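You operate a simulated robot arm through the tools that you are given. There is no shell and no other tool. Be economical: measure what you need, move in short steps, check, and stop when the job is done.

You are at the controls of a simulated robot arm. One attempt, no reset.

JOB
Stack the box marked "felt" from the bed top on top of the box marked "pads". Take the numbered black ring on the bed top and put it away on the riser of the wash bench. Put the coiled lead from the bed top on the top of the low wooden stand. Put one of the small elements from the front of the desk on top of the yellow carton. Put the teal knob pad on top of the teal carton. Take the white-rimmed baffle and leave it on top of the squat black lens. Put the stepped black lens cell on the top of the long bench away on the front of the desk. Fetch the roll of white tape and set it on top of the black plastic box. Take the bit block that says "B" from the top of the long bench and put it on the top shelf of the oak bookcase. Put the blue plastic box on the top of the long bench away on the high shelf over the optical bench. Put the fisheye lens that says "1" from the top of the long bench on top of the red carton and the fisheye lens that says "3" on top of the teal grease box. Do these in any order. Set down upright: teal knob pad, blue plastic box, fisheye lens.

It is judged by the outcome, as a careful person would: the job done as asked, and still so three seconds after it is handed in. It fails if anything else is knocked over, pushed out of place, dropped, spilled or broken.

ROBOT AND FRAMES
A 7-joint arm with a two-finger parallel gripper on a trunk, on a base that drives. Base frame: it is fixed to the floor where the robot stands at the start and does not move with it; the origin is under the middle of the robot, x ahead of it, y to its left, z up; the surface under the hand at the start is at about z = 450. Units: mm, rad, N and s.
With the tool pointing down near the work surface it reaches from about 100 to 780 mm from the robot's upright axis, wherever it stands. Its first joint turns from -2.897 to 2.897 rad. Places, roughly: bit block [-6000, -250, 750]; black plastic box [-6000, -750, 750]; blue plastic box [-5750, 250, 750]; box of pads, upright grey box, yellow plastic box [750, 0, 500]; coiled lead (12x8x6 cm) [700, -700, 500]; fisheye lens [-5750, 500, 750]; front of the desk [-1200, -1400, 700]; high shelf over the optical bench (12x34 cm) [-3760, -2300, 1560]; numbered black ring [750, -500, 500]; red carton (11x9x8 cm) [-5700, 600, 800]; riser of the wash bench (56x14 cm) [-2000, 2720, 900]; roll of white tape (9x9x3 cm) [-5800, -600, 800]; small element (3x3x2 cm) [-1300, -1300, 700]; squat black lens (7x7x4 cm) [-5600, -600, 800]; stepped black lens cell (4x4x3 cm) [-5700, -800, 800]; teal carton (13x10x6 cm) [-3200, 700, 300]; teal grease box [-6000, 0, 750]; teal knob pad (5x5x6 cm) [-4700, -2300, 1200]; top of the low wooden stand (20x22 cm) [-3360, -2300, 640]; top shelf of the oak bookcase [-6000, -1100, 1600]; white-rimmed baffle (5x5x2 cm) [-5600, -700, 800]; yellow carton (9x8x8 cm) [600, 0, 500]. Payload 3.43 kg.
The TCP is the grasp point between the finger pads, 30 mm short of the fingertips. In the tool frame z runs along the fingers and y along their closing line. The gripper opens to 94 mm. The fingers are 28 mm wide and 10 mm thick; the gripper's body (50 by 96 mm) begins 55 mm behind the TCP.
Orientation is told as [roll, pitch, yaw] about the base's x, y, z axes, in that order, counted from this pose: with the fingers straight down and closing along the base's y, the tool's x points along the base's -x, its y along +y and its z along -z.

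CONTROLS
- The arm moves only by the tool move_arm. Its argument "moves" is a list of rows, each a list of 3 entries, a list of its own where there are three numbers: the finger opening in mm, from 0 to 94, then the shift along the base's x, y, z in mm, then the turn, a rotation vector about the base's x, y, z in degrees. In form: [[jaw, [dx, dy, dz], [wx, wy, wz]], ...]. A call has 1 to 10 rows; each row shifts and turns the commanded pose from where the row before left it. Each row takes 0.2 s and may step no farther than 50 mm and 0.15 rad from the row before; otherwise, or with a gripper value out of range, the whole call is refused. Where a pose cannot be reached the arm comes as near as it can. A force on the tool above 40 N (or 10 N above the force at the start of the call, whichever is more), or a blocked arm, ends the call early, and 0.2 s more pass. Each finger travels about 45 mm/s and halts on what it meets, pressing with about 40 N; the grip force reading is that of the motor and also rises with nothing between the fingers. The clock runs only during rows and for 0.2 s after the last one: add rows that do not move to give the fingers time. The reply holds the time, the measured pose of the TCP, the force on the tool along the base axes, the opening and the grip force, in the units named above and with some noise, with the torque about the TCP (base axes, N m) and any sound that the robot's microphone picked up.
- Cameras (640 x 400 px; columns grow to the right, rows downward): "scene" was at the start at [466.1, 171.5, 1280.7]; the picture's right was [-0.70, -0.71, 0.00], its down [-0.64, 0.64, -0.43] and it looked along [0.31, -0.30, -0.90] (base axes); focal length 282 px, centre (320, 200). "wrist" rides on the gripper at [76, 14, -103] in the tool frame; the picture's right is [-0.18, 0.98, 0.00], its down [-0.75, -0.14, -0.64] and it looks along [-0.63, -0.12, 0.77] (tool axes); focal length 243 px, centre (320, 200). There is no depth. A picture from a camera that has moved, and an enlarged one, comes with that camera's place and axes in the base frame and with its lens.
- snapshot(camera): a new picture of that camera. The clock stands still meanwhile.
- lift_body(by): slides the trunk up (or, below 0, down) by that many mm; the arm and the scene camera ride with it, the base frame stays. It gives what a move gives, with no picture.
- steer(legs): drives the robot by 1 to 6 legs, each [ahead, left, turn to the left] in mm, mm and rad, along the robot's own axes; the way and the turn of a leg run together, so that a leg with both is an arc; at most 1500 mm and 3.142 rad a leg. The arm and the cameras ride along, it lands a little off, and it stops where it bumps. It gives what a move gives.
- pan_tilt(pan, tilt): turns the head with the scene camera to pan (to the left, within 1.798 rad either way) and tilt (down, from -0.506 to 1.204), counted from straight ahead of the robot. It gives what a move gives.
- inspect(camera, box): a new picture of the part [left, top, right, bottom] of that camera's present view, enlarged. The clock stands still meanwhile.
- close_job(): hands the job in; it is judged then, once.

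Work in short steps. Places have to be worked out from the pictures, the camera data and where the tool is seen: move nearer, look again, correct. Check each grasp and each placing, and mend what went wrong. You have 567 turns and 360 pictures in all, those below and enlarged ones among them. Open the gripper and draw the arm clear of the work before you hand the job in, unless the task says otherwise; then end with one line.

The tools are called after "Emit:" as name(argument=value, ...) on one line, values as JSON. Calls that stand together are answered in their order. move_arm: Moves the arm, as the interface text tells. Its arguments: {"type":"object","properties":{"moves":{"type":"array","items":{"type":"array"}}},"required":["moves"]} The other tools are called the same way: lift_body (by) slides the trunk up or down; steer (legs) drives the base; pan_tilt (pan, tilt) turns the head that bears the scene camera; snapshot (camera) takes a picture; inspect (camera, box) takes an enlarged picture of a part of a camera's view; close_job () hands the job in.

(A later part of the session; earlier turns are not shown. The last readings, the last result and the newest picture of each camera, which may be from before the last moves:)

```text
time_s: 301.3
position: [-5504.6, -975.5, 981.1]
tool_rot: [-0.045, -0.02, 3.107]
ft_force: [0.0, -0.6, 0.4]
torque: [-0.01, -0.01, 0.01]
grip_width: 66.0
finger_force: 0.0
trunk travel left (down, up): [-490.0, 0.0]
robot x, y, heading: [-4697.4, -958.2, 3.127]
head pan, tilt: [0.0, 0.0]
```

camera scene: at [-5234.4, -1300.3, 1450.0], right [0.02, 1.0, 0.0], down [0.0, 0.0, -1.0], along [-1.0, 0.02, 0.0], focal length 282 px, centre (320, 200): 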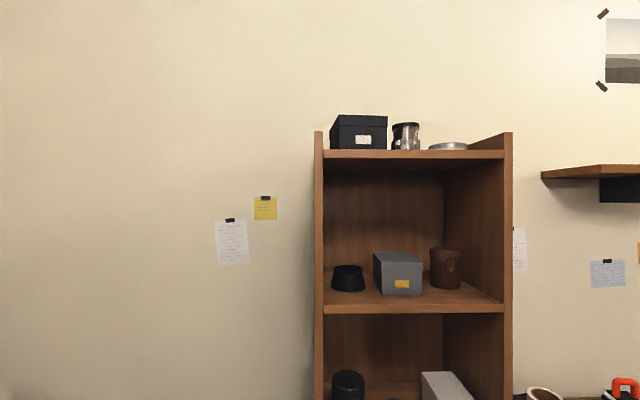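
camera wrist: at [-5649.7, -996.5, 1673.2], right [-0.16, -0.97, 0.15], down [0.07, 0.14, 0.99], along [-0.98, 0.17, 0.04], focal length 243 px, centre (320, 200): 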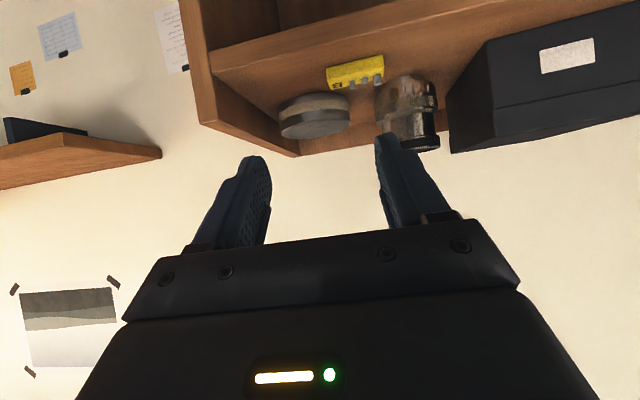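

Emit:
steer(legs=[[0, -1150, 0.015]])

Emit:
pan_tilt(pan=-0.2, tilt=0.6)

Emit:
snapshot(camera="scene")

```text
time_s: 307.1
position: [-5497.1, 163.1, 983.3]
tool_rot: [-0.044, -0.021, 3.121]
ft_force: [-0.7, -0.2, 0.5]
torque: [0.0, 0.03, 0.04]
grip_width: 66.0
finger_force: 0.0
trunk travel left (down, up): [-490.0, 0.0]
robot x, y, heading: [-4690.7, 192.2, -3.144]
head pan, tilt: [0.0, 0.0]
```

```text
time_s: 308.1
position: [-5496.8, 163.5, 982.3]
tool_rot: [-0.042, -0.02, 3.12]
ft_force: [0.2, -0.5, 0.1]
torque: [-0.01, 0.0, 0.0]
grip_width: 66.2
finger_force: 0.0
trunk travel left (down, up): [-490.0, 0.0]
robot x, y, heading: [-4690.0, 191.4, -3.141]
head pan, tilt: [-0.201, 0.6]
```

```text
232 pictures are left
camera scene: at [-5196.3, -7.5, 1394.9], right [0.2, 0.98, 0.0], down [0.55, -0.11, -0.83], along [-0.81, 0.16, -0.56], focal length 282 px, centre (320, 200)
```

scene: 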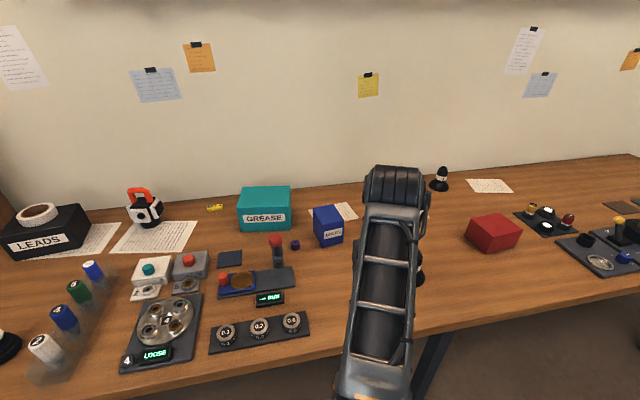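

Emit:
inspect(camera="scene", box=[200, 160, 360, 280])

Emit:
inspect(camera="scene", box=[400, 150, 560, 300])

```text
3.33 times, centred on (280, 220) of scene
camera zoom: at [-5196.3, -7.5, 1394.9], right [0.2, 0.98, 0.0], down [0.55, -0.11, -0.83], along [-0.81, 0.16, -0.56], focal length 941 px, centre (453, 133)
```

zoom: 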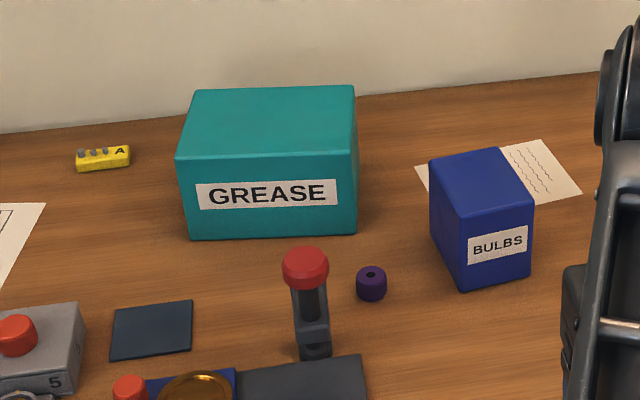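

```text
2.67 times, centred on (480, 225) of scene
camera zoom: at [-5196.3, -7.5, 1394.9], right [0.2, 0.98, 0.0], down [0.55, -0.11, -0.83], along [-0.81, 0.16, -0.56], focal length 753 px, centre (-107, 133)
```

zoom: 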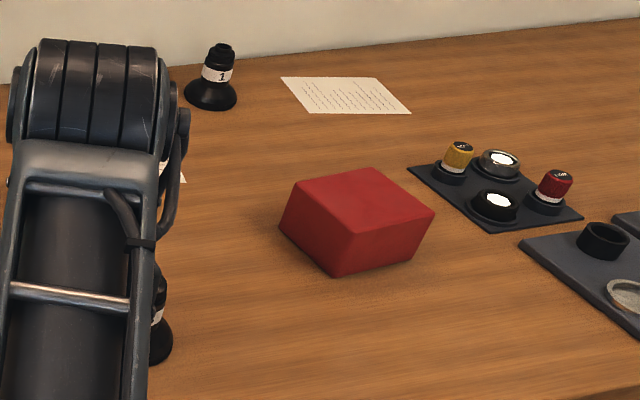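

Identified: GREASE box, blue BULBS box, fisheye 1 at the back (about [-6038, 645]), and red carton (about [-5709, 613]). Fisheye 2/3 are hidden by the arm. I drive in, then right, and look again from there.

Emit:
steer(legs=[[300, 0, 0], [0, -330, 0]])

Emit:
pan_tilt(pan=0.0, tilt=0.9)

Emit:
snapshot(camera="scene")

Emit:
snapshot(camera="wrist")

```text
time_s: 311.9
position: [-5794.1, 495.7, 980.5]
tool_rot: [-0.044, -0.021, 3.116]
ft_force: [0.0, 0.4, -0.4]
torque: [0.03, 0.01, -0.03]
grip_width: 65.9
finger_force: 0.0
trunk travel left (down, up): [-490.0, 0.0]
robot x, y, heading: [-4986.4, 519.1, 3.137]
head pan, tilt: [-0.201, 0.6]
```

```text
time_s: 312.7
position: [-5793.3, 497.1, 982.6]
tool_rot: [-0.044, -0.023, 3.115]
ft_force: [0.0, 0.0, -0.2]
torque: [0.05, 0.01, 0.04]
grip_width: 66.1
finger_force: 0.0
trunk travel left (down, up): [-490.0, 0.0]
robot x, y, heading: [-4987.7, 524.6, 3.139]
head pan, tilt: [0.0, 0.901]
```

```text
229 pictures are left
camera scene: at [-5483.4, 307.1, 1370.1], right [0.0, 1.0, 0.0], down [0.78, 0.0, -0.62], along [-0.62, 0.0, -0.78], focal length 282 px, centre (320, 200)
```

scene: 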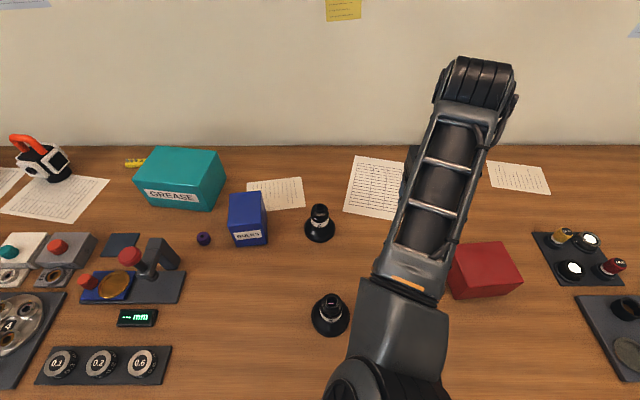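

```text
228 pictures are left
camera wrist: at [-5715.9, 475.3, 1082.5], right [-0.21, -0.98, -0.04], down [-0.74, 0.13, 0.66], along [-0.64, 0.17, -0.75], focal length 243 px, centre (320, 200)
```

wrist: 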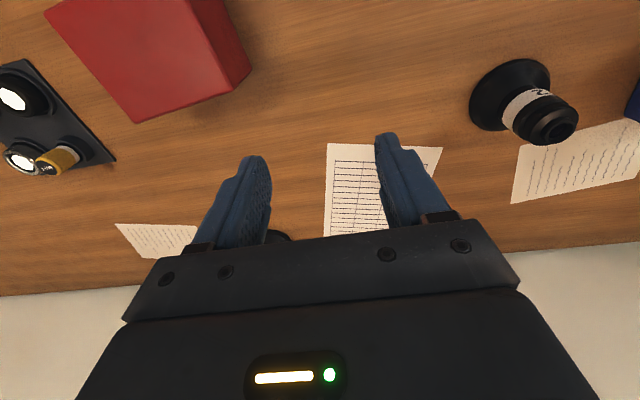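

Emit:
inspect(camera="scene", box=[220, 180, 380, 350])

Emit:
inspect(camera="wrist", box=[440, 30, 640, 160])

```text
2.35 times, centred on (300, 265) of scene
camera zoom: at [-5483.4, 307.1, 1370.1], right [0.0, 1.0, 0.0], down [0.78, 0.0, -0.62], along [-0.62, 0.0, -0.78], focal length 664 px, centre (367, 47)
```

zoom: 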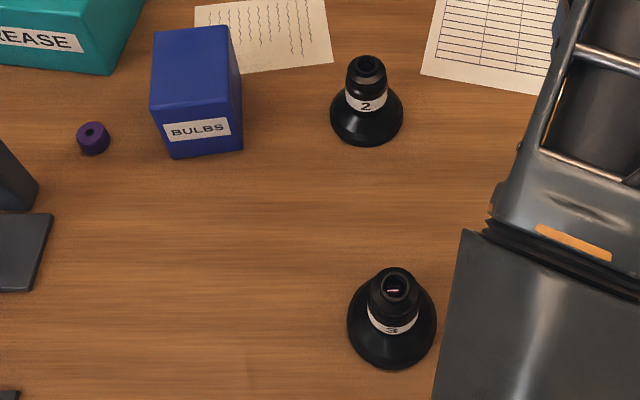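

```text
3.08 times, centred on (540, 95) of wrist
camera zoom: at [-5715.9, 475.3, 1082.5], right [-0.21, -0.98, -0.04], down [-0.74, 0.13, 0.66], along [-0.64, 0.17, -0.75], focal length 746 px, centre (-357, 523)
```

zoom: 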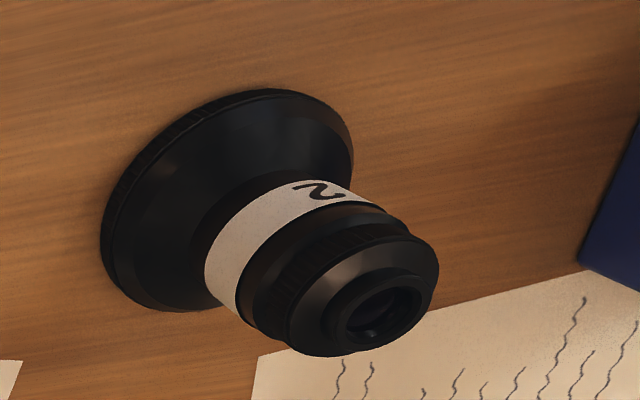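

Fisheye 3 is the near one, at about [-5640, 327], about 100 mm tall with a ~72 mm base. I'll grip its neck with a 45° tilted tool. I move and tilt above it.

Emit:
move_arm(moves=[[70, [30, -28, 0], [0, 8, 0]], [70, [30, -28, 0], [0, 8, 0]], [70, [30, -28, 0], [0, 8, 0]], [70, [30, -28, 0], [0, 8, 0]], [70, [30, -28, 0], [0, 8, 0]], [70, [25, -28, -10], [0, 5, 0]], [70, [0, 0, 0], [0, 0, 0]]])

Emit:
snapshot(camera="wrist")

Emit:
snapshot(camera="scene")

```text
time_s: 314.3
position: [-5619.1, 327.4, 972.6]
tool_rot: [-0.015, -0.81, 3.104]
ft_force: [-0.2, 0.7, 0.0]
torque: [0.01, 0.03, 0.01]
grip_width: 70.0
finger_force: 0.0
trunk travel left (down, up): [-490.0, 0.0]
robot x, y, heading: [-4987.6, 520.7, 3.14]
head pan, tilt: [0.0, 0.901]
```

```text
225 pictures are left
camera wrist: at [-5492.4, 305.9, 988.3], right [-0.18, -0.98, 0.12], down [-0.05, 0.13, 0.99], along [-0.98, 0.17, -0.07], focal length 243 px, centre (320, 200)
```

wrist: 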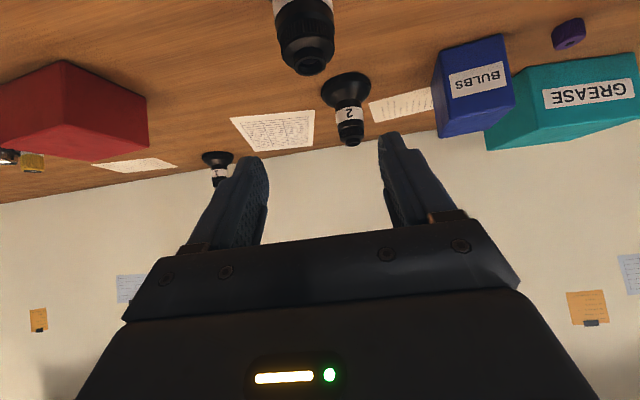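

```text
224 pictures are left
camera scene: at [-5483.3, 307.1, 1370.1], right [0.0, 1.0, 0.0], down [0.78, 0.0, -0.62], along [-0.62, 0.0, -0.78], focal length 282 px, centre (320, 200)
```

scene: 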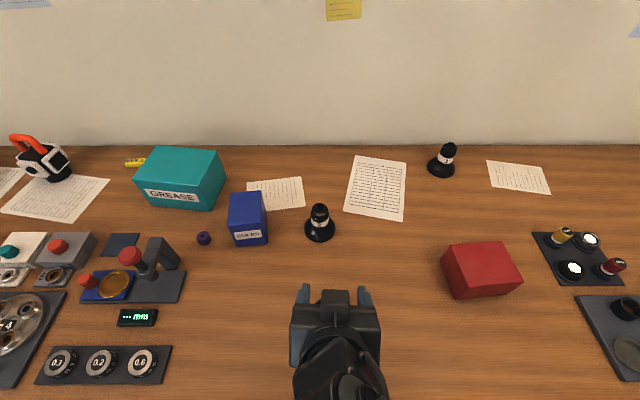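

The neck's upper section is about 37 mm wide at about [-5636, 327], z 855–897. I descend around it.

Emit:
move_arm(moves=[[70, [-7, 0, -35], [0, 0, 0]], [70, [-7, 0, -35], [0, 0, 0]], [70, [0, 0, -15], [0, 0, 0]], [70, [0, 0, 0], [0, 0, 0]]])

Emit:
snapshot(camera="wrist")

```text
time_s: 315.3
position: [-5633.2, 327.3, 888.5]
tool_rot: [-0.018, -0.804, 3.106]
ft_force: [0.5, 0.1, 0.1]
torque: [0.01, -0.02, -0.01]
grip_width: 69.9
finger_force: 0.1
trunk travel left (down, up): [-490.0, 0.0]
robot x, y, heading: [-4984.6, 521.6, 3.141]
head pan, tilt: [0.0, 0.901]
```

```text
223 pictures are left
camera wrist: at [-5506.0, 306.3, 904.4], right [-0.18, -0.98, 0.12], down [-0.05, 0.13, 0.99], along [-0.98, 0.17, -0.07], focal length 243 px, centre (320, 200)
```

wrist: 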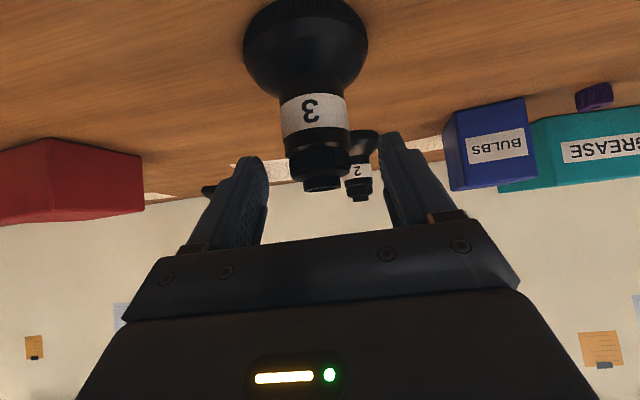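

Centred on the neck. I go 18 mm lower and close.

Emit:
move_arm(moves=[[70, [-6, 0, -10], [0, 0, 0]], [70, [0, 0, -8], [0, 0, 0]], [20, [0, 0, 0], [0, 0, 0]], [20, [0, 0, 0], [0, 0, 0]], [20, [0, 0, 0], [0, 0, 0]], [20, [0, 0, 0], [0, 0, 0]]])

Emit:
snapshot(camera="wrist")

```text
time_s: 316.7
position: [-5639.2, 328.5, 869.8]
tool_rot: [-0.018, -0.807, 3.105]
ft_force: [-1.5, -0.4, 2.0]
torque: [-0.13, 0.05, -0.05]
grip_width: 38.2
finger_force: 39.8
trunk travel left (down, up): [-490.0, 0.0]
robot x, y, heading: [-4988.5, 520.1, 3.137]
head pan, tilt: [0.0, 0.901]
```

```text
222 pictures are left
camera wrist: at [-5512.2, 307.7, 886.1], right [-0.18, -0.98, 0.12], down [-0.05, 0.13, 0.99], along [-0.98, 0.17, -0.07], focal length 243 px, centre (320, 200)
```

wrist: 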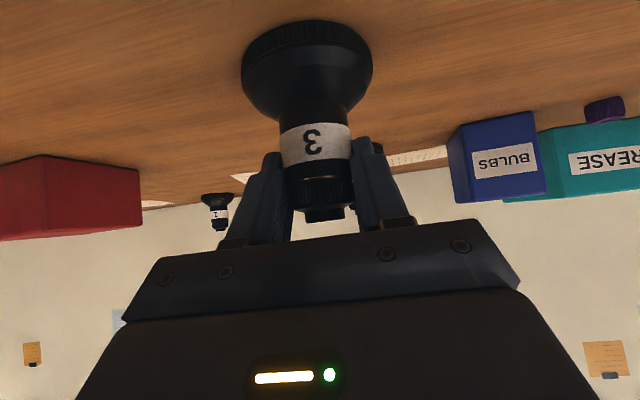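

Gripped at 38 mm. I lift high and measure the GREASE box from the scene camera.

Emit:
move_arm(moves=[[20, [0, 0, 40], [0, 0, 0]], [20, [0, 0, 45], [0, 0, 0]], [20, [0, 0, 45], [0, 0, 0]], [20, [0, 0, 45], [0, 0, 0]], [20, [0, 0, 0], [0, 0, 0]]])

Emit:
inspect(camera="scene", box=[120, 130, 280, 260])

```text
time_s: 317.9
position: [-5642.2, 327.4, 1047.4]
tool_rot: [-0.017, -0.807, 3.107]
ft_force: [0.2, 0.6, -1.4]
torque: [-0.01, 0.02, -0.02]
grip_width: 38.2
finger_force: 39.7
trunk travel left (down, up): [-490.0, 0.0]
robot x, y, heading: [-4985.2, 519.7, 3.136]
head pan, tilt: [0.0, 0.901]
```

```text
3.08 times, centred on (200, 195) of scene
camera zoom: at [-5483.3, 307.0, 1370.0], right [0.0, 1.0, 0.0], down [0.78, 0.0, -0.62], along [-0.62, 0.0, -0.78], focal length 868 px, centre (689, 215)
```

zoom: 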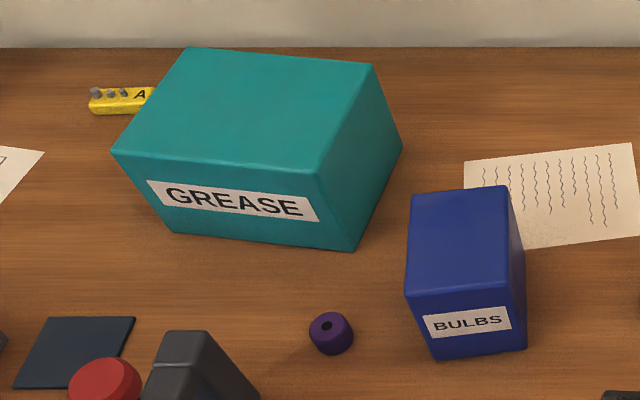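

GREASE: top centre [-5969, -32], z=894. I strafe left with the lens held high and move closer.

Emit:
steer(legs=[[0, 530, 0], [90, 0, 0]])

Emit:
move_arm(moves=[[20, [0, -30, 0], [0, 0, 0]], [20, [0, -30, 0], [0, 0, 0]], [20, [0, 0, 0], [0, 0, 0]]])

Emit:
snapshot(camera="scene")

Emit:
snapshot(camera="wrist")

```text
time_s: 321.7
position: [-5727.0, -214.9, 1045.6]
tool_rot: [-0.017, -0.806, 3.117]
ft_force: [-1.0, 0.4, -0.9]
torque: [0.04, -0.01, 0.01]
grip_width: 38.2
finger_force: 39.9
trunk travel left (down, up): [-490.0, 0.0]
robot x, y, heading: [-5074.2, -15.8, -3.125]
head pan, tilt: [0.0, 0.901]
```

```text
time_s: 322.5
position: [-5727.2, -272.8, 1046.5]
tool_rot: [-0.016, -0.808, 3.117]
ft_force: [0.0, -1.0, -1.2]
torque: [-0.03, 0.01, 0.02]
grip_width: 38.2
finger_force: 39.4
trunk travel left (down, up): [-490.0, 0.0]
robot x, y, heading: [-5070.7, -14.8, -3.131]
head pan, tilt: [0.0, 0.901]
```

```text
220 pictures are left
camera scene: at [-5568.7, -233.7, 1370.0], right [-0.01, 1.0, 0.0], down [0.78, 0.01, -0.62], along [-0.62, -0.01, -0.78], focal length 282 px, centre (320, 200)
```

scene: 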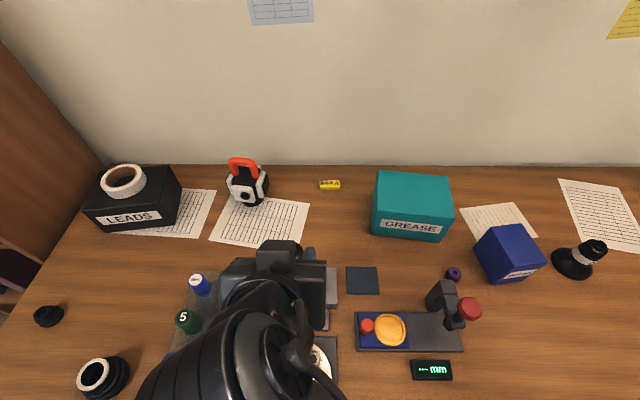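

```text
219 pictures are left
camera wrist: at [-5600.3, -293.1, 1061.7], right [-0.16, -0.98, 0.12], down [-0.05, 0.13, 0.99], along [-0.98, 0.16, -0.07], focal length 243 px, centre (320, 200)
```

wrist: 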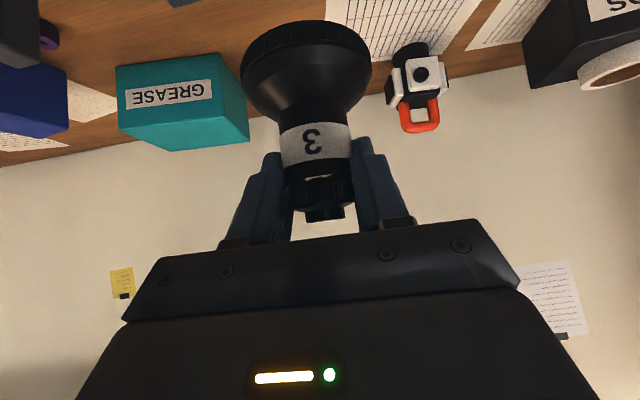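

GREASE's centre confirmed at [-5970, -33]. I move diagonally over it at safe height.

Emit:
move_arm(moves=[[20, [-34, 34, 0], [0, 0, 0]], [20, [-34, 34, 0], [0, 0, 0]], [20, [-34, 34, 0], [0, 0, 0]], [20, [-34, 34, 0], [0, 0, 0]], [20, [-34, 34, 0], [0, 0, 0]], [20, [-34, 34, 0], [0, 0, 0]], [20, [-34, 36, 0], [0, 0, 0]], [20, [0, 0, 0], [0, 0, 0]]])

Emit:
snapshot(camera="scene")

Emit:
snapshot(camera="wrist")

```text
time_s: 324.3
position: [-5966.9, -35.4, 1046.4]
tool_rot: [-0.017, -0.806, 3.116]
ft_force: [0.1, 0.0, -1.0]
torque: [0.03, 0.0, 0.02]
grip_width: 38.3
finger_force: 39.8
trunk travel left (down, up): [-490.0, 0.0]
robot x, y, heading: [-5073.4, -13.0, -3.135]
head pan, tilt: [0.0, 0.901]
```

```text
218 pictures are left
camera scene: at [-5568.8, -233.6, 1370.0], right [-0.01, 1.0, 0.0], down [0.78, 0.01, -0.62], along [-0.62, -0.01, -0.78], focal length 282 px, centre (320, 200)
```

scene: 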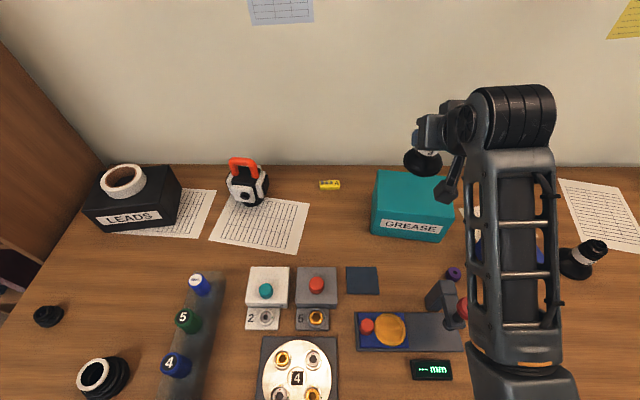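

```text
217 pictures are left
camera wrist: at [-5839.9, -56.3, 1062.3], right [-0.16, -0.98, 0.12], down [-0.05, 0.13, 0.99], along [-0.98, 0.16, -0.07], focal length 243 px, centre (320, 200)
```

wrist: 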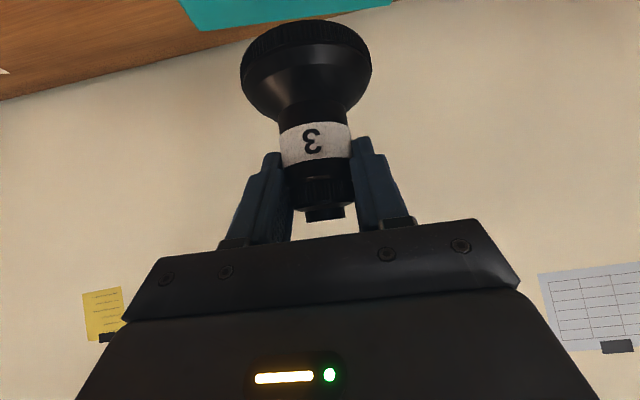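

Lined up. I lower to the box top in steps.

Emit:
move_arm(moves=[[20, [4, 0, -35], [0, 0, 0]], [20, [0, 0, -35], [0, 0, 0]], [20, [0, 0, -5], [0, 0, 0]], [20, [0, 0, -4], [0, 0, 0]], [20, [0, 0, -4], [0, 0, 0]], [20, [0, 0, -4], [0, 0, 0]]])

Emit:
snapshot(camera="scene")

```text
time_s: 325.8
position: [-5965.4, -35.4, 968.3]
tool_rot: [-0.015, -0.828, 3.115]
ft_force: [-3.0, 0.7, 7.6]
torque: [-0.14, 0.02, -0.03]
grip_width: 38.5
finger_force: 40.0
trunk travel left (down, up): [-490.0, 0.0]
robot x, y, heading: [-5073.8, -13.6, -3.129]
head pan, tilt: [0.0, 0.901]
stopped in row 6: the force on the tool passed its limit at 42 N (the readings are from after the stop); the commanded pose is now the measured one
```

```text
216 pictures are left
camera scene: at [-5568.3, -233.7, 1369.8], right [-0.01, 1.0, 0.0], down [0.78, 0.01, -0.62], along [-0.62, -0.01, -0.78], focal length 282 px, centre (320, 200)
```

scene: 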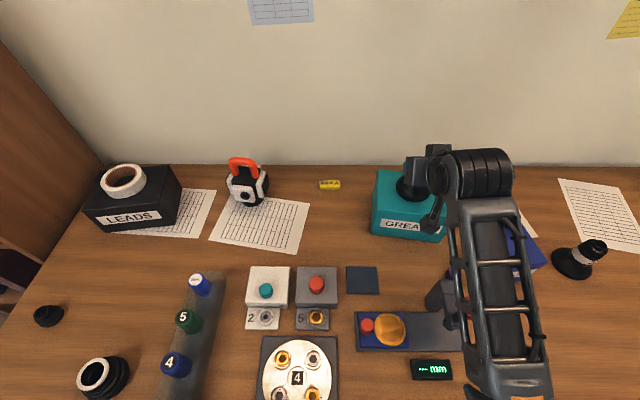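

On the box. I ease off slightly, open, and withdraw up and back.

Emit:
move_arm(moves=[[20, [0, 0, 2], [0, -1, 0]], [70, [0, 0, 0], [0, 0, 0]], [70, [0, 0, 0], [0, 0, 0]], [70, [0, 0, 0], [0, 0, 0]], [70, [15, 0, 20], [0, 0, 0]], [70, [30, 0, 30], [0, 0, 0]], [70, [35, 0, 30], [0, 0, 0]], [70, [40, 0, 20], [0, 0, 0]]])

Emit:
snapshot(camera="wrist")

```text
time_s: 327.6
position: [-5844.9, -38.2, 1069.5]
tool_rot: [-0.017, -0.805, 3.117]
ft_force: [0.1, -0.6, 0.4]
torque: [0.0, 0.0, -0.02]
grip_width: 70.0
finger_force: 0.1
trunk travel left (down, up): [-490.0, 0.0]
robot x, y, heading: [-5074.6, -15.1, -3.129]
head pan, tilt: [0.0, 0.901]
```

```text
215 pictures are left
camera wrist: at [-5718.3, -58.1, 1084.7], right [-0.16, -0.98, 0.12], down [-0.05, 0.13, 0.99], along [-0.98, 0.16, -0.07], focal length 243 px, centre (320, 200)
```

wrist: 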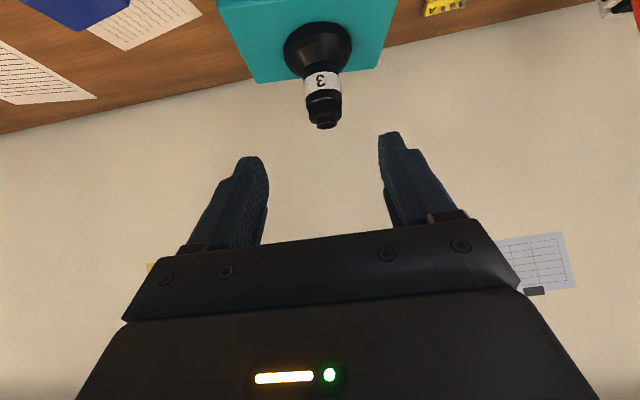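

Fisheye 3 stands on the GREASE box. Next is fisheye 1 at about [-6046, 650]. I strafe right and tilt the tool a bit more for reach.

Emit:
steer(legs=[[0, -650, -0.012], [20, 0, 0]])

Emit:
move_arm(moves=[[70, [0, 0, 0], [0, 6, 0]], [70, [0, 0, 0], [0, 6, 0]], [70, [-20, 0, -20], [0, 0, 0]], [70, [0, 0, 0], [0, 0, 0]]])

Emit:
snapshot(camera="wrist")

Emit:
snapshot(camera="scene")

```text
time_s: 331.6
position: [-5873.0, 610.5, 1068.6]
tool_rot: [-0.018, -0.807, 3.125]
ft_force: [0.3, -0.6, -0.3]
torque: [0.0, -0.02, -0.01]
grip_width: 70.2
finger_force: 0.0
trunk travel left (down, up): [-490.0, 0.0]
robot x, y, heading: [-5102.3, 643.8, -3.127]
head pan, tilt: [0.0, 0.901]
```

```text
time_s: 332.6
position: [-5892.7, 609.9, 1047.3]
tool_rot: [-0.01, -1.016, 3.118]
ft_force: [-0.8, 0.6, -0.2]
torque: [0.01, 0.0, -0.01]
grip_width: 70.1
finger_force: 0.0
trunk travel left (down, up): [-490.0, 0.0]
robot x, y, heading: [-5101.9, 640.6, -3.12]
head pan, tilt: [0.0, 0.901]
```

```text
214 pictures are left
camera wrist: at [-5765.8, 591.4, 1037.0], right [-0.13, -0.98, 0.15], down [0.15, 0.13, 0.98], along [-0.98, 0.15, 0.13], focal length 243 px, centre (320, 200)
```

wrist: 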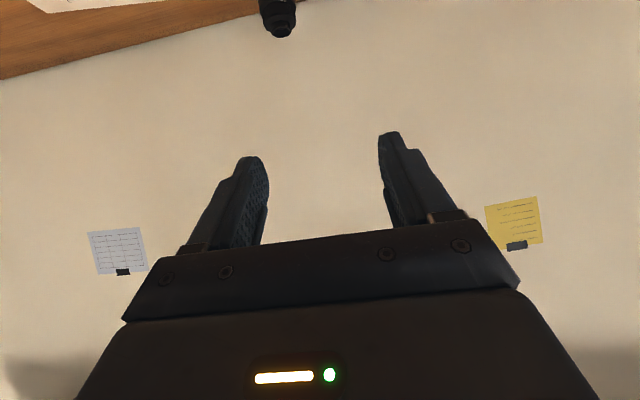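

```text
213 pictures are left
camera scene: at [-5596.0, 417.4, 1370.1], right [-0.02, 1.0, 0.0], down [0.78, 0.01, -0.62], along [-0.62, -0.01, -0.78], focal length 282 px, centre (320, 200)
```

scene: 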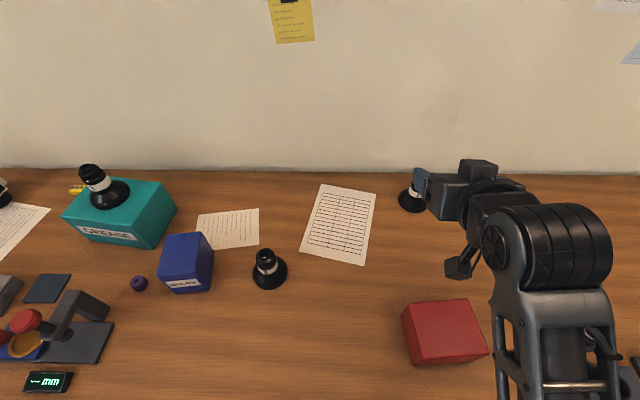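

Fisheye 1 is near [-6035, 644]. I move closer with the wrist camera.

Emit:
move_arm(moves=[[70, [-25, 17, -35], [0, 0, 0]], [70, [-25, 18, -35], [0, 0, 0]], [70, [-20, 0, -25], [0, 0, 0]], [70, [0, 0, 0], [0, 0, 0]]])

Emit:
snapshot(camera="wrist")

```text
time_s: 333.6
position: [-5965.7, 646.3, 951.4]
tool_rot: [-0.01, -1.017, 3.119]
ft_force: [-0.7, -0.4, -0.8]
torque: [0.02, 0.0, 0.02]
grip_width: 69.8
finger_force: 0.1
trunk travel left (down, up): [-490.0, 0.0]
robot x, y, heading: [-5102.3, 639.0, -3.122]
head pan, tilt: [0.0, 0.901]
```

```text
212 pictures are left
camera wrist: at [-5837.0, 627.7, 941.5], right [-0.13, -0.98, 0.15], down [0.15, 0.13, 0.98], along [-0.98, 0.15, 0.13], focal length 243 px, centre (320, 200)
```

wrist: 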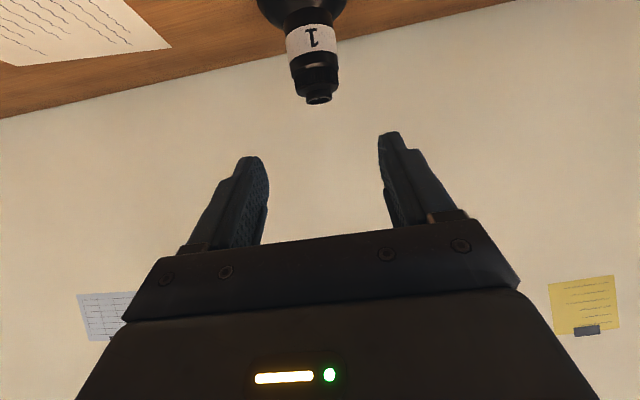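

Fisheye 1 is at [-6026, 646], centred between the fingers. I slide in diagonally around the neck.

Emit:
move_arm(moves=[[70, [-28, 0, -38], [0, 0, 0]], [70, [-28, 0, -38], [0, 0, 0]], [70, [0, 0, -4], [0, 0, 0]], [70, [0, 0, 0], [0, 0, 0]]])

Emit:
snapshot(camera="wrist")

```text
time_s: 334.6
position: [-6021.2, 644.9, 871.4]
tool_rot: [-0.011, -1.018, 3.119]
ft_force: [-1.4, 0.0, -0.2]
torque: [0.0, -0.01, 0.01]
grip_width: 69.9
finger_force: 0.1
trunk travel left (down, up): [-490.0, 0.0]
robot x, y, heading: [-5102.1, 639.8, -3.123]
head pan, tilt: [0.0, 0.901]
```

```text
211 pictures are left
camera wrist: at [-5893.3, 626.6, 861.1], right [-0.13, -0.98, 0.15], down [0.15, 0.13, 0.98], along [-0.98, 0.15, 0.13], focal length 243 px, centre (320, 200)
```

wrist: 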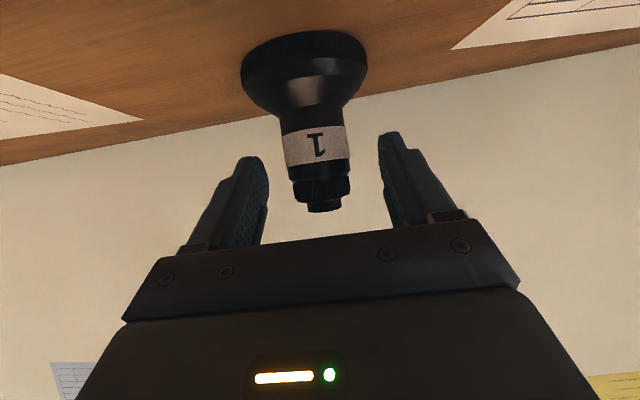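

Centred on the neck. I close.

Emit:
move_arm(moves=[[70, [-4, 0, 0], [0, 0, 0]], [20, [0, 0, 0], [0, 0, 0]], [20, [0, 0, 0], [0, 0, 0]], [20, [0, 0, 0], [0, 0, 0]], [20, [0, 0, 0], [0, 0, 0]], [20, [0, 0, 30], [0, 0, 0]], [20, [0, 0, 45], [0, 0, 0]], [20, [10, 0, 45], [0, 0, 0]], [20, [30, 0, 38], [0, 0, 0]]])

Emit:
snapshot(camera="wrist")

Emit:
inspect(camera="scene", box=[370, 270, 530, 400])

```text
time_s: 336.6
position: [-5987.4, 644.2, 1032.2]
tool_rot: [-0.009, -1.014, 3.12]
ft_force: [-0.5, 0.0, -1.9]
torque: [0.02, -0.04, -0.01]
grip_width: 37.6
finger_force: 39.6
trunk travel left (down, up): [-490.0, 0.0]
robot x, y, heading: [-5105.9, 642.4, -3.124]
head pan, tilt: [0.0, 0.901]
```

```text
210 pictures are left
camera wrist: at [-5859.5, 624.8, 1021.2], right [-0.13, -0.98, 0.15], down [0.15, 0.13, 0.98], along [-0.98, 0.15, 0.13], focal length 243 px, centre (320, 200)
```

wrist: 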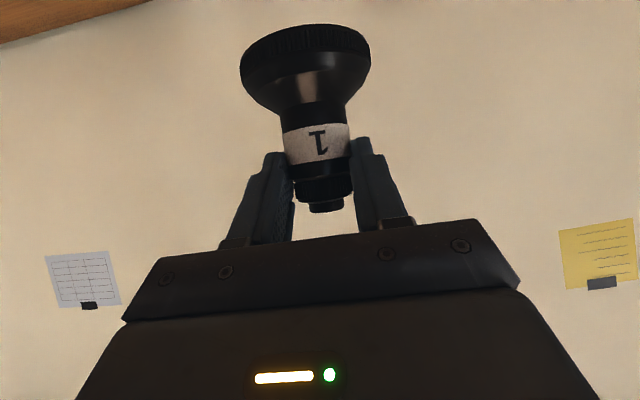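

```text
3.08 times, centred on (450, 335) of scene
camera zoom: at [-5596.3, 417.4, 1369.9], right [-0.02, 1.0, 0.0], down [0.78, 0.01, -0.62], along [-0.62, -0.01, -0.78], focal length 868 px, centre (-80, -215)
```

zoom: 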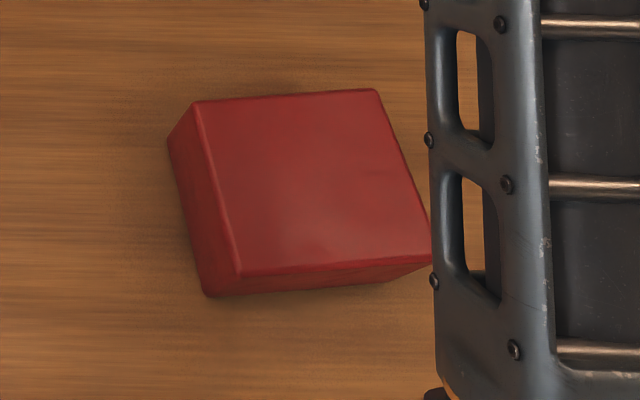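

Fisheye 1 held. Red carton: top centre [-5726, 627], z≈868. I back the base 150 mm and bring the lens over the carton.

Emit:
steer(legs=[[-150, 0, 0]])

Emit:
move_arm(moves=[[20, [35, -6, 0], [0, 0, 0]], [20, [35, -6, 0], [0, 0, 0]], [20, [30, -5, 0], [0, 0, 0]], [20, [0, 0, 0], [0, 0, 0]]])

Emit:
pan_tilt(pan=-0.3, tilt=0.9)

Emit:
snapshot(camera="scene")

```text
time_s: 338.0
position: [-5838.3, 645.2, 1032.7]
tool_rot: [-0.012, -1.016, 3.12]
ft_force: [-0.9, 0.6, -1.4]
torque: [0.0, 0.01, 0.01]
grip_width: 37.3
finger_force: 39.7
trunk travel left (down, up): [-490.0, 0.0]
robot x, y, heading: [-4952.6, 643.5, -3.124]
head pan, tilt: [0.0, 0.901]
```

```text
time_s: 339.0
position: [-5734.7, 630.7, 1031.1]
tool_rot: [-0.008, -1.016, 3.12]
ft_force: [-0.7, -0.8, -1.3]
torque: [0.03, -0.03, -0.01]
grip_width: 37.4
finger_force: 40.4
trunk travel left (down, up): [-490.0, 0.0]
robot x, y, heading: [-4952.5, 641.8, -3.127]
head pan, tilt: [0.0, 0.901]
```

```text
time_s: 339.8
position: [-5734.2, 629.4, 1029.5]
tool_rot: [-0.011, -1.015, 3.119]
ft_force: [0.9, -0.3, -2.1]
torque: [0.03, -0.04, 0.01]
grip_width: 37.2
finger_force: 40.0
trunk travel left (down, up): [-490.0, 0.0]
robot x, y, heading: [-4952.9, 644.4, -3.126]
head pan, tilt: [-0.3, 0.901]
```

```text
208 pictures are left
camera scene: at [-5442.6, 442.2, 1370.0], right [0.28, 0.96, 0.0], down [0.75, -0.22, -0.62], along [-0.6, 0.17, -0.78], focal length 282 px, centre (320, 200)
```

scene: 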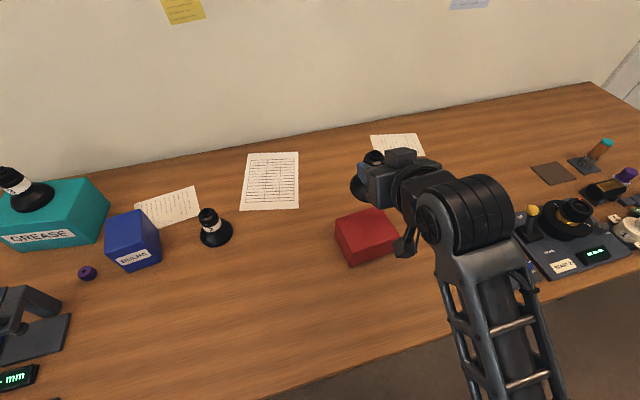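

Carton centre confirmed near [-5723, 630]. I adjust 10 mm and lower.

Emit:
move_arm(moves=[[20, [10, 0, -20], [0, 0, 0]], [20, [0, 0, -30], [0, 0, 0]], [20, [0, 0, -25], [0, 0, 0]], [20, [0, 0, 0], [0, 0, 0]]])

Emit:
inspect(camera="scene", box=[300, 130, 480, 290])

Emit:
snapshot(camera="wrist")

```text
time_s: 340.8
position: [-5726.4, 627.6, 958.2]
tool_rot: [-0.011, -1.017, 3.119]
ft_force: [-0.3, -0.9, -1.7]
torque: [-0.01, -0.05, 0.02]
grip_width: 37.4
finger_force: 40.1
trunk travel left (down, up): [-490.0, 0.0]
robot x, y, heading: [-4952.9, 646.3, -3.122]
head pan, tilt: [-0.3, 0.901]
```

```text
2.50 times, centred on (390, 210) of scene
camera zoom: at [-5442.6, 442.3, 1370.0], right [0.28, 0.96, 0.0], down [0.75, -0.22, -0.62], along [-0.6, 0.17, -0.78], focal length 706 px, centre (145, 175)
```

zoom: 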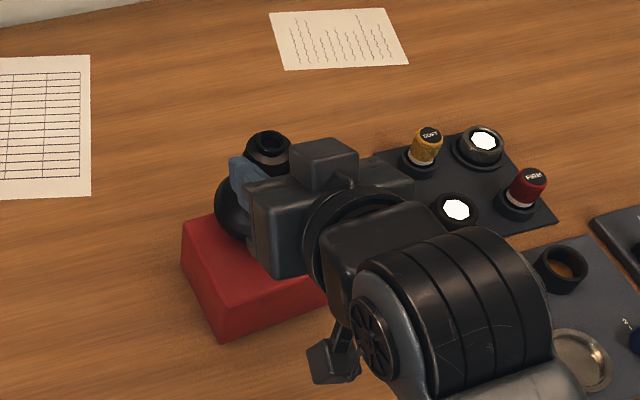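

```text
206 pictures are left
camera wrist: at [-5599.5, 610.3, 948.3], right [-0.13, -0.98, 0.15], down [0.15, 0.13, 0.98], along [-0.98, 0.15, 0.13], focal length 243 px, centre (320, 200)
```

wrist: 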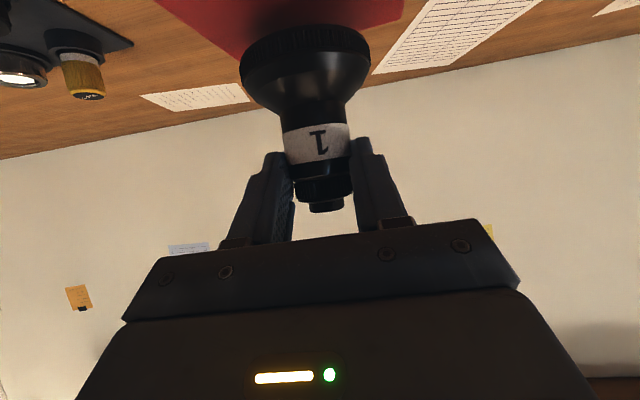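

Base and carton line up. I lower in small steps.

Emit:
move_arm(moves=[[20, [2, 0, -8], [0, 0, 0]], [20, [0, 0, -5], [0, 0, 0]], [20, [0, 0, -4], [0, 0, 0]], [20, [0, 0, -3], [0, 0, 0]], [20, [0, 0, -3], [0, 0, 0]], [20, [0, 0, -3], [0, 0, 0]]])

```text
time_s: 342.2
position: [-5725.5, 628.7, 934.6]
tool_rot: [-0.009, -1.025, 3.118]
ft_force: [-7.0, 2.1, 31.2]
torque: [0.17, 0.85, 0.32]
grip_width: 37.7
finger_force: 40.0
trunk travel left (down, up): [-490.0, 0.0]
robot x, y, heading: [-4955.6, 644.0, -3.123]
head pan, tilt: [-0.3, 0.901]
```

Contact. I ease off 3 mm, open, and withdraw up and back.

Emit:
move_arm(moves=[[20, [0, 0, 3], [0, 0, 0]], [70, [0, 0, 0], [0, 0, 0]], [70, [0, 0, 0], [0, 0, 0]], [70, [0, 0, 0], [0, 0, 0]], [70, [20, 0, 18], [0, 0, 0]], [70, [35, 0, 25], [0, 0, 0]], [70, [38, 0, 25], [0, 0, 0]], [70, [30, 0, 30], [0, 0, 0]]])

Emit:
snapshot(camera="scene")

```text
time_s: 344.0
position: [-5604.9, 629.1, 1028.0]
tool_rot: [-0.009, -1.016, 3.117]
ft_force: [-0.1, -0.2, -0.3]
torque: [0.0, 0.02, -0.02]
grip_width: 69.9
finger_force: 0.0
out of reach, approached as far as the arm can: row 8
trunk travel left (down, up): [-490.0, 0.0]
robot x, y, heading: [-4949.8, 640.3, -3.123]
head pan, tilt: [-0.3, 0.901]
```

```text
205 pictures are left
camera scene: at [-5442.9, 442.3, 1369.9], right [0.28, 0.96, 0.0], down [0.75, -0.22, -0.62], along [-0.6, 0.17, -0.78], focal length 282 px, centre (320, 200)
```

scene: 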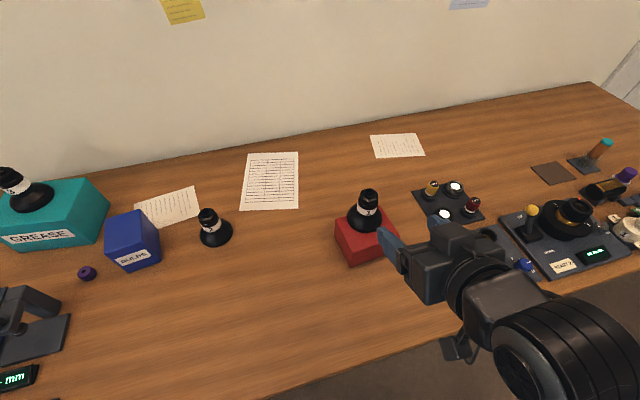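

Both fisheyes stand where asked. Next is the BULBS box: centre [-5844, 150], 70 mm wide in y, top at 890, yawed about 7°. I strafe left to it and align.

Emit:
steer(legs=[[0, 480, 0], [60, 0, 0]])

Emit:
move_arm(moves=[[94, [-35, 0, 0], [0, 0, 4]], [94, [-35, 0, 0], [0, 0, 4]], [94, [-35, 0, 0], [0, 0, 0]], [94, [0, 0, 0], [0, 0, 0]]])

Emit:
snapshot(camera="wrist")

Emit:
snapshot(camera="scene")

```text
time_s: 347.4
position: [-5657.3, 150.0, 1026.4]
tool_rot: [-0.011, -1.017, 3.112]
ft_force: [-0.7, 0.8, -0.2]
torque: [0.01, 0.03, 0.0]
grip_width: 70.1
finger_force: 0.1
trunk travel left (down, up): [-490.0, 0.0]
robot x, y, heading: [-5006.1, 163.8, -3.13]
head pan, tilt: [-0.3, 0.901]
```

```text
time_s: 348.4
position: [-5761.3, 150.2, 1028.4]
tool_rot: [-0.01, -1.016, -3.028]
ft_force: [-0.2, 0.6, 0.2]
torque: [-0.01, 0.0, 0.02]
grip_width: 94.1
finger_force: 0.2
trunk travel left (down, up): [-490.0, 0.0]
robot x, y, heading: [-5003.4, 160.5, -3.131]
head pan, tilt: [-0.3, 0.901]
```

```text
204 pictures are left
camera wrist: at [-5632.5, 149.5, 1017.7], right [0.01, -0.99, 0.15], down [0.13, 0.15, 0.98], along [-0.99, 0.01, 0.13], focal length 243 px, centre (320, 200)
```

wrist: 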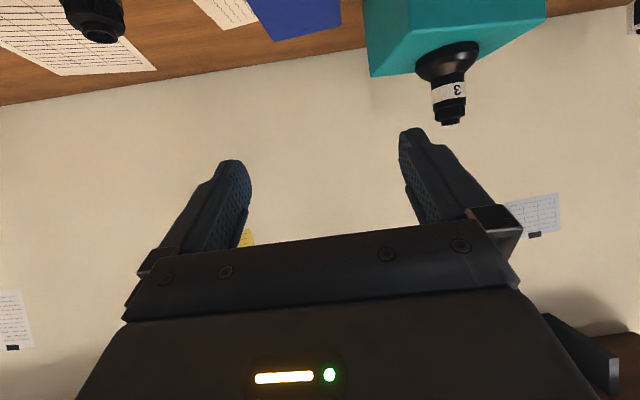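

```text
203 pictures are left
camera scene: at [-5495.8, -36.5, 1370.1], right [0.28, 0.96, 0.0], down [0.75, -0.22, -0.62], along [-0.6, 0.18, -0.78], focal length 282 px, centre (320, 200)
```

scene: 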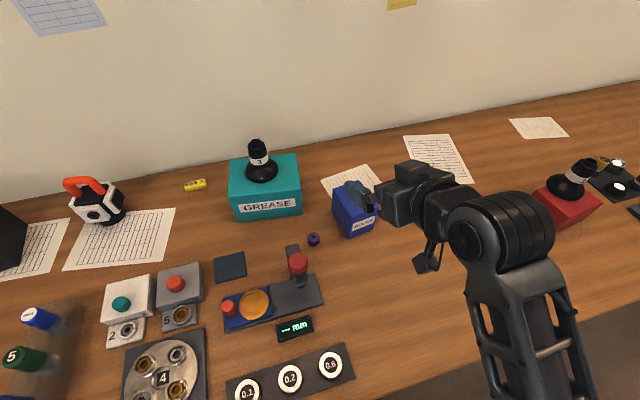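

Aligned within a couple of degrees. I move over the box and look before straddling it.

Emit:
move_arm(moves=[[94, [-30, 0, -30], [0, 0, 2]], [94, [-28, 0, -30], [0, 0, 0]], [94, [-10, 0, -20], [0, 0, 0]], [94, [0, 0, 0], [0, 0, 0]]])

Emit:
snapshot(camera="wrist")

Emit:
inspect(camera="scene", box=[300, 140, 460, 260])

```text
time_s: 349.4
position: [-5831.9, 151.2, 945.4]
tool_rot: [-0.011, -1.015, -2.994]
ft_force: [-0.9, -0.3, 0.3]
torque: [0.01, -0.01, -0.01]
grip_width: 93.9
finger_force: 0.0
trunk travel left (down, up): [-490.0, 0.0]
robot x, y, heading: [-5007.9, 162.1, -3.13]
head pan, tilt: [-0.3, 0.901]
```

```text
202 pictures are left
camera wrist: at [-5703.2, 155.1, 934.6], right [0.04, -0.99, 0.15], down [0.13, 0.16, 0.98], along [-0.99, -0.02, 0.13], focal length 243 px, centre (320, 200)
```

wrist: 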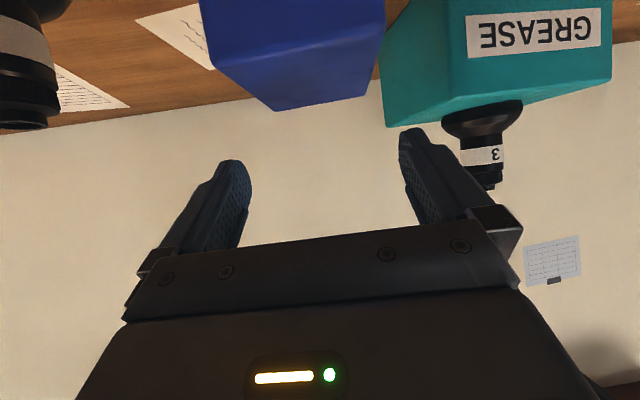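

```text
3.33 times, centred on (380, 200) of scene
camera zoom: at [-5495.9, -36.5, 1370.0], right [0.28, 0.96, 0.0], down [0.75, -0.22, -0.62], along [-0.6, 0.18, -0.78], focal length 941 px, centre (120, 200)
```

zoom: 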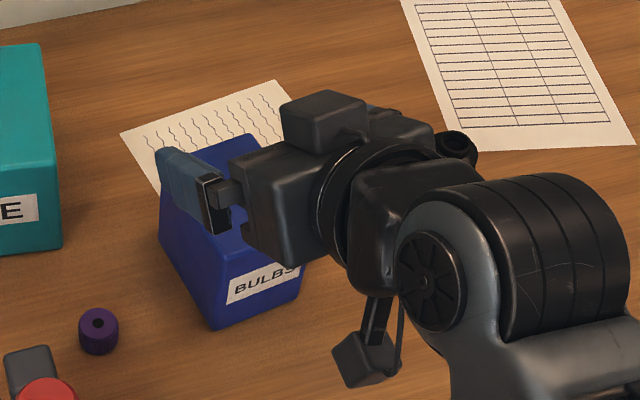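

The box is squarely between the fingers (centre [-5837, 149]). I lower to z≈862 and close.

Emit:
move_arm(moves=[[94, [1, -2, -40], [0, 0, 0]], [94, [0, 0, -30], [0, 0, 0]], [94, [0, 0, -12], [0, 0, 0]], [60, [0, 0, 0], [0, 0, 0]], [60, [0, 0, 0], [0, 0, 0]], [60, [0, 0, 0], [0, 0, 0]], [60, [0, 0, 0], [0, 0, 0]]])

Emit:
snapshot(camera="wrist")

```text
time_s: 351.0
position: [-5829.5, 150.9, 864.3]
tool_rot: [-0.01, -1.017, -2.996]
ft_force: [0.4, -0.6, 0.3]
torque: [-0.18, 0.11, 0.04]
grip_width: 74.2
finger_force: 40.0
trunk travel left (down, up): [-490.0, 0.0]
robot x, y, heading: [-5002.0, 165.5, -3.127]
head pan, tilt: [-0.3, 0.901]
```

```text
200 pictures are left
camera wrist: at [-5700.3, 154.1, 854.1], right [0.04, -0.99, 0.15], down [0.13, 0.16, 0.98], along [-0.99, -0.02, 0.13], focal length 243 px, centre (320, 200)
```

wrist: 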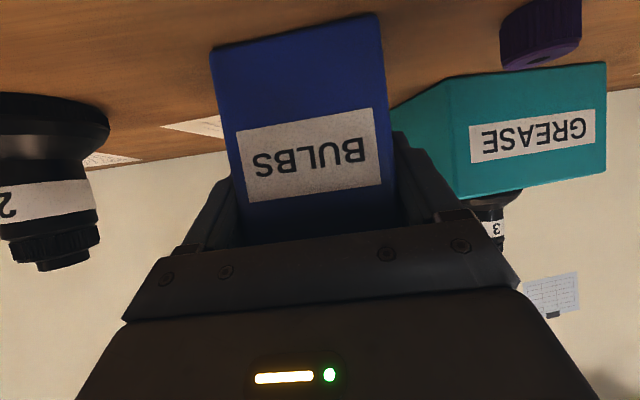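

Gripped at 74 mm. I lift, back out into open floor, and turn toward the optical bench.

Emit:
move_arm(moves=[[60, [0, 0, 40], [0, 0, 0]], [60, [0, 0, 45], [0, 0, 0]], [60, [0, 0, 45], [0, 0, 0]], [60, [0, 0, 30], [0, 0, -4]], [60, [0, 0, 0], [0, 0, -4]]])

Emit:
steer(legs=[[-300, 0, 0], [0, 600, 0], [-400, 0, 0], [0, 0, 1.555]])

Emit:
pan_tilt(pan=0.2, tilt=0.1)

Emit:
snapshot(camera="scene")

Emit:
snapshot(camera="wrist")

```text
time_s: 352.2
position: [-5829.9, 149.5, 1027.0]
tool_rot: [-0.009, -1.016, -3.135]
ft_force: [-0.2, 0.0, -2.2]
torque: [0.01, -0.03, -0.03]
grip_width: 74.3
finger_force: 39.7
trunk travel left (down, up): [-490.0, 0.0]
robot x, y, heading: [-5003.6, 163.3, -3.133]
head pan, tilt: [-0.3, 0.901]
```

```text
time_s: 363.1
position: [-4294.3, -1241.9, 1027.3]
tool_rot: [-0.01, -1.016, -1.583]
ft_force: [-0.3, 0.9, -1.8]
torque: [0.05, 0.0, -0.01]
grip_width: 74.1
finger_force: 39.6
trunk travel left (down, up): [-490.0, 0.0]
robot x, y, heading: [-4291.9, -413.1, -1.572]
head pan, tilt: [-0.3, 0.901]
```

```text
time_s: 364.2
position: [-4293.7, -1242.4, 1026.5]
tool_rot: [-0.011, -1.017, -1.582]
ft_force: [0.2, 0.6, -3.0]
torque: [0.07, -0.02, -0.03]
grip_width: 74.2
finger_force: 39.9
trunk travel left (down, up): [-490.0, 0.0]
robot x, y, heading: [-4290.9, -417.0, -1.578]
head pan, tilt: [0.201, 0.099]
```

```text
199 pictures are left
camera scene: at [-4062.1, -931.5, 1440.9], right [-0.98, -0.19, 0.0], down [-0.02, 0.1, -0.99], along [0.19, -0.98, -0.1], focal length 282 px, centre (320, 200)
```

scene: 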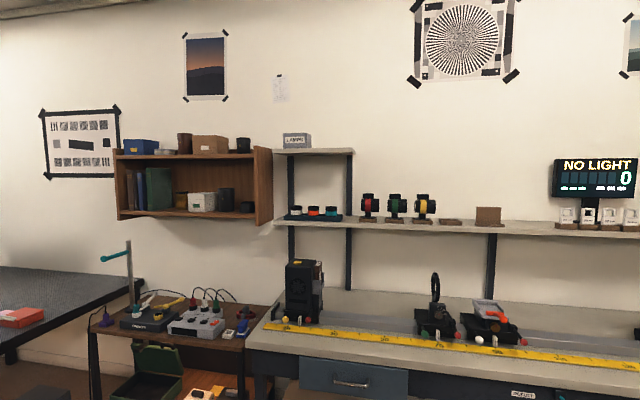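

```text
198 pictures are left
camera wrist: at [-4276.7, -1115.7, 1015.9], right [0.98, -0.12, 0.15], down [-0.13, 0.15, 0.98], along [-0.14, -0.98, 0.13], focal length 243 px, centre (320, 200)
```

wrist: 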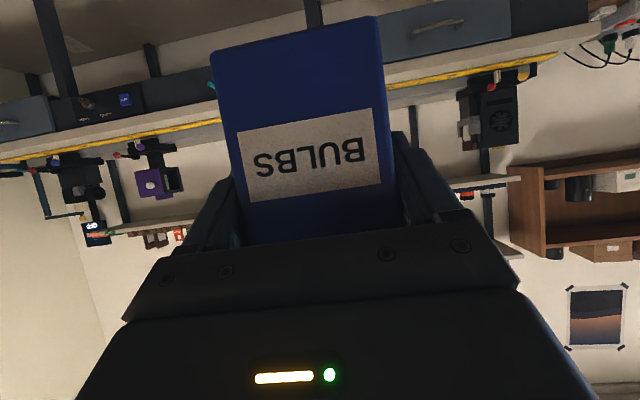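

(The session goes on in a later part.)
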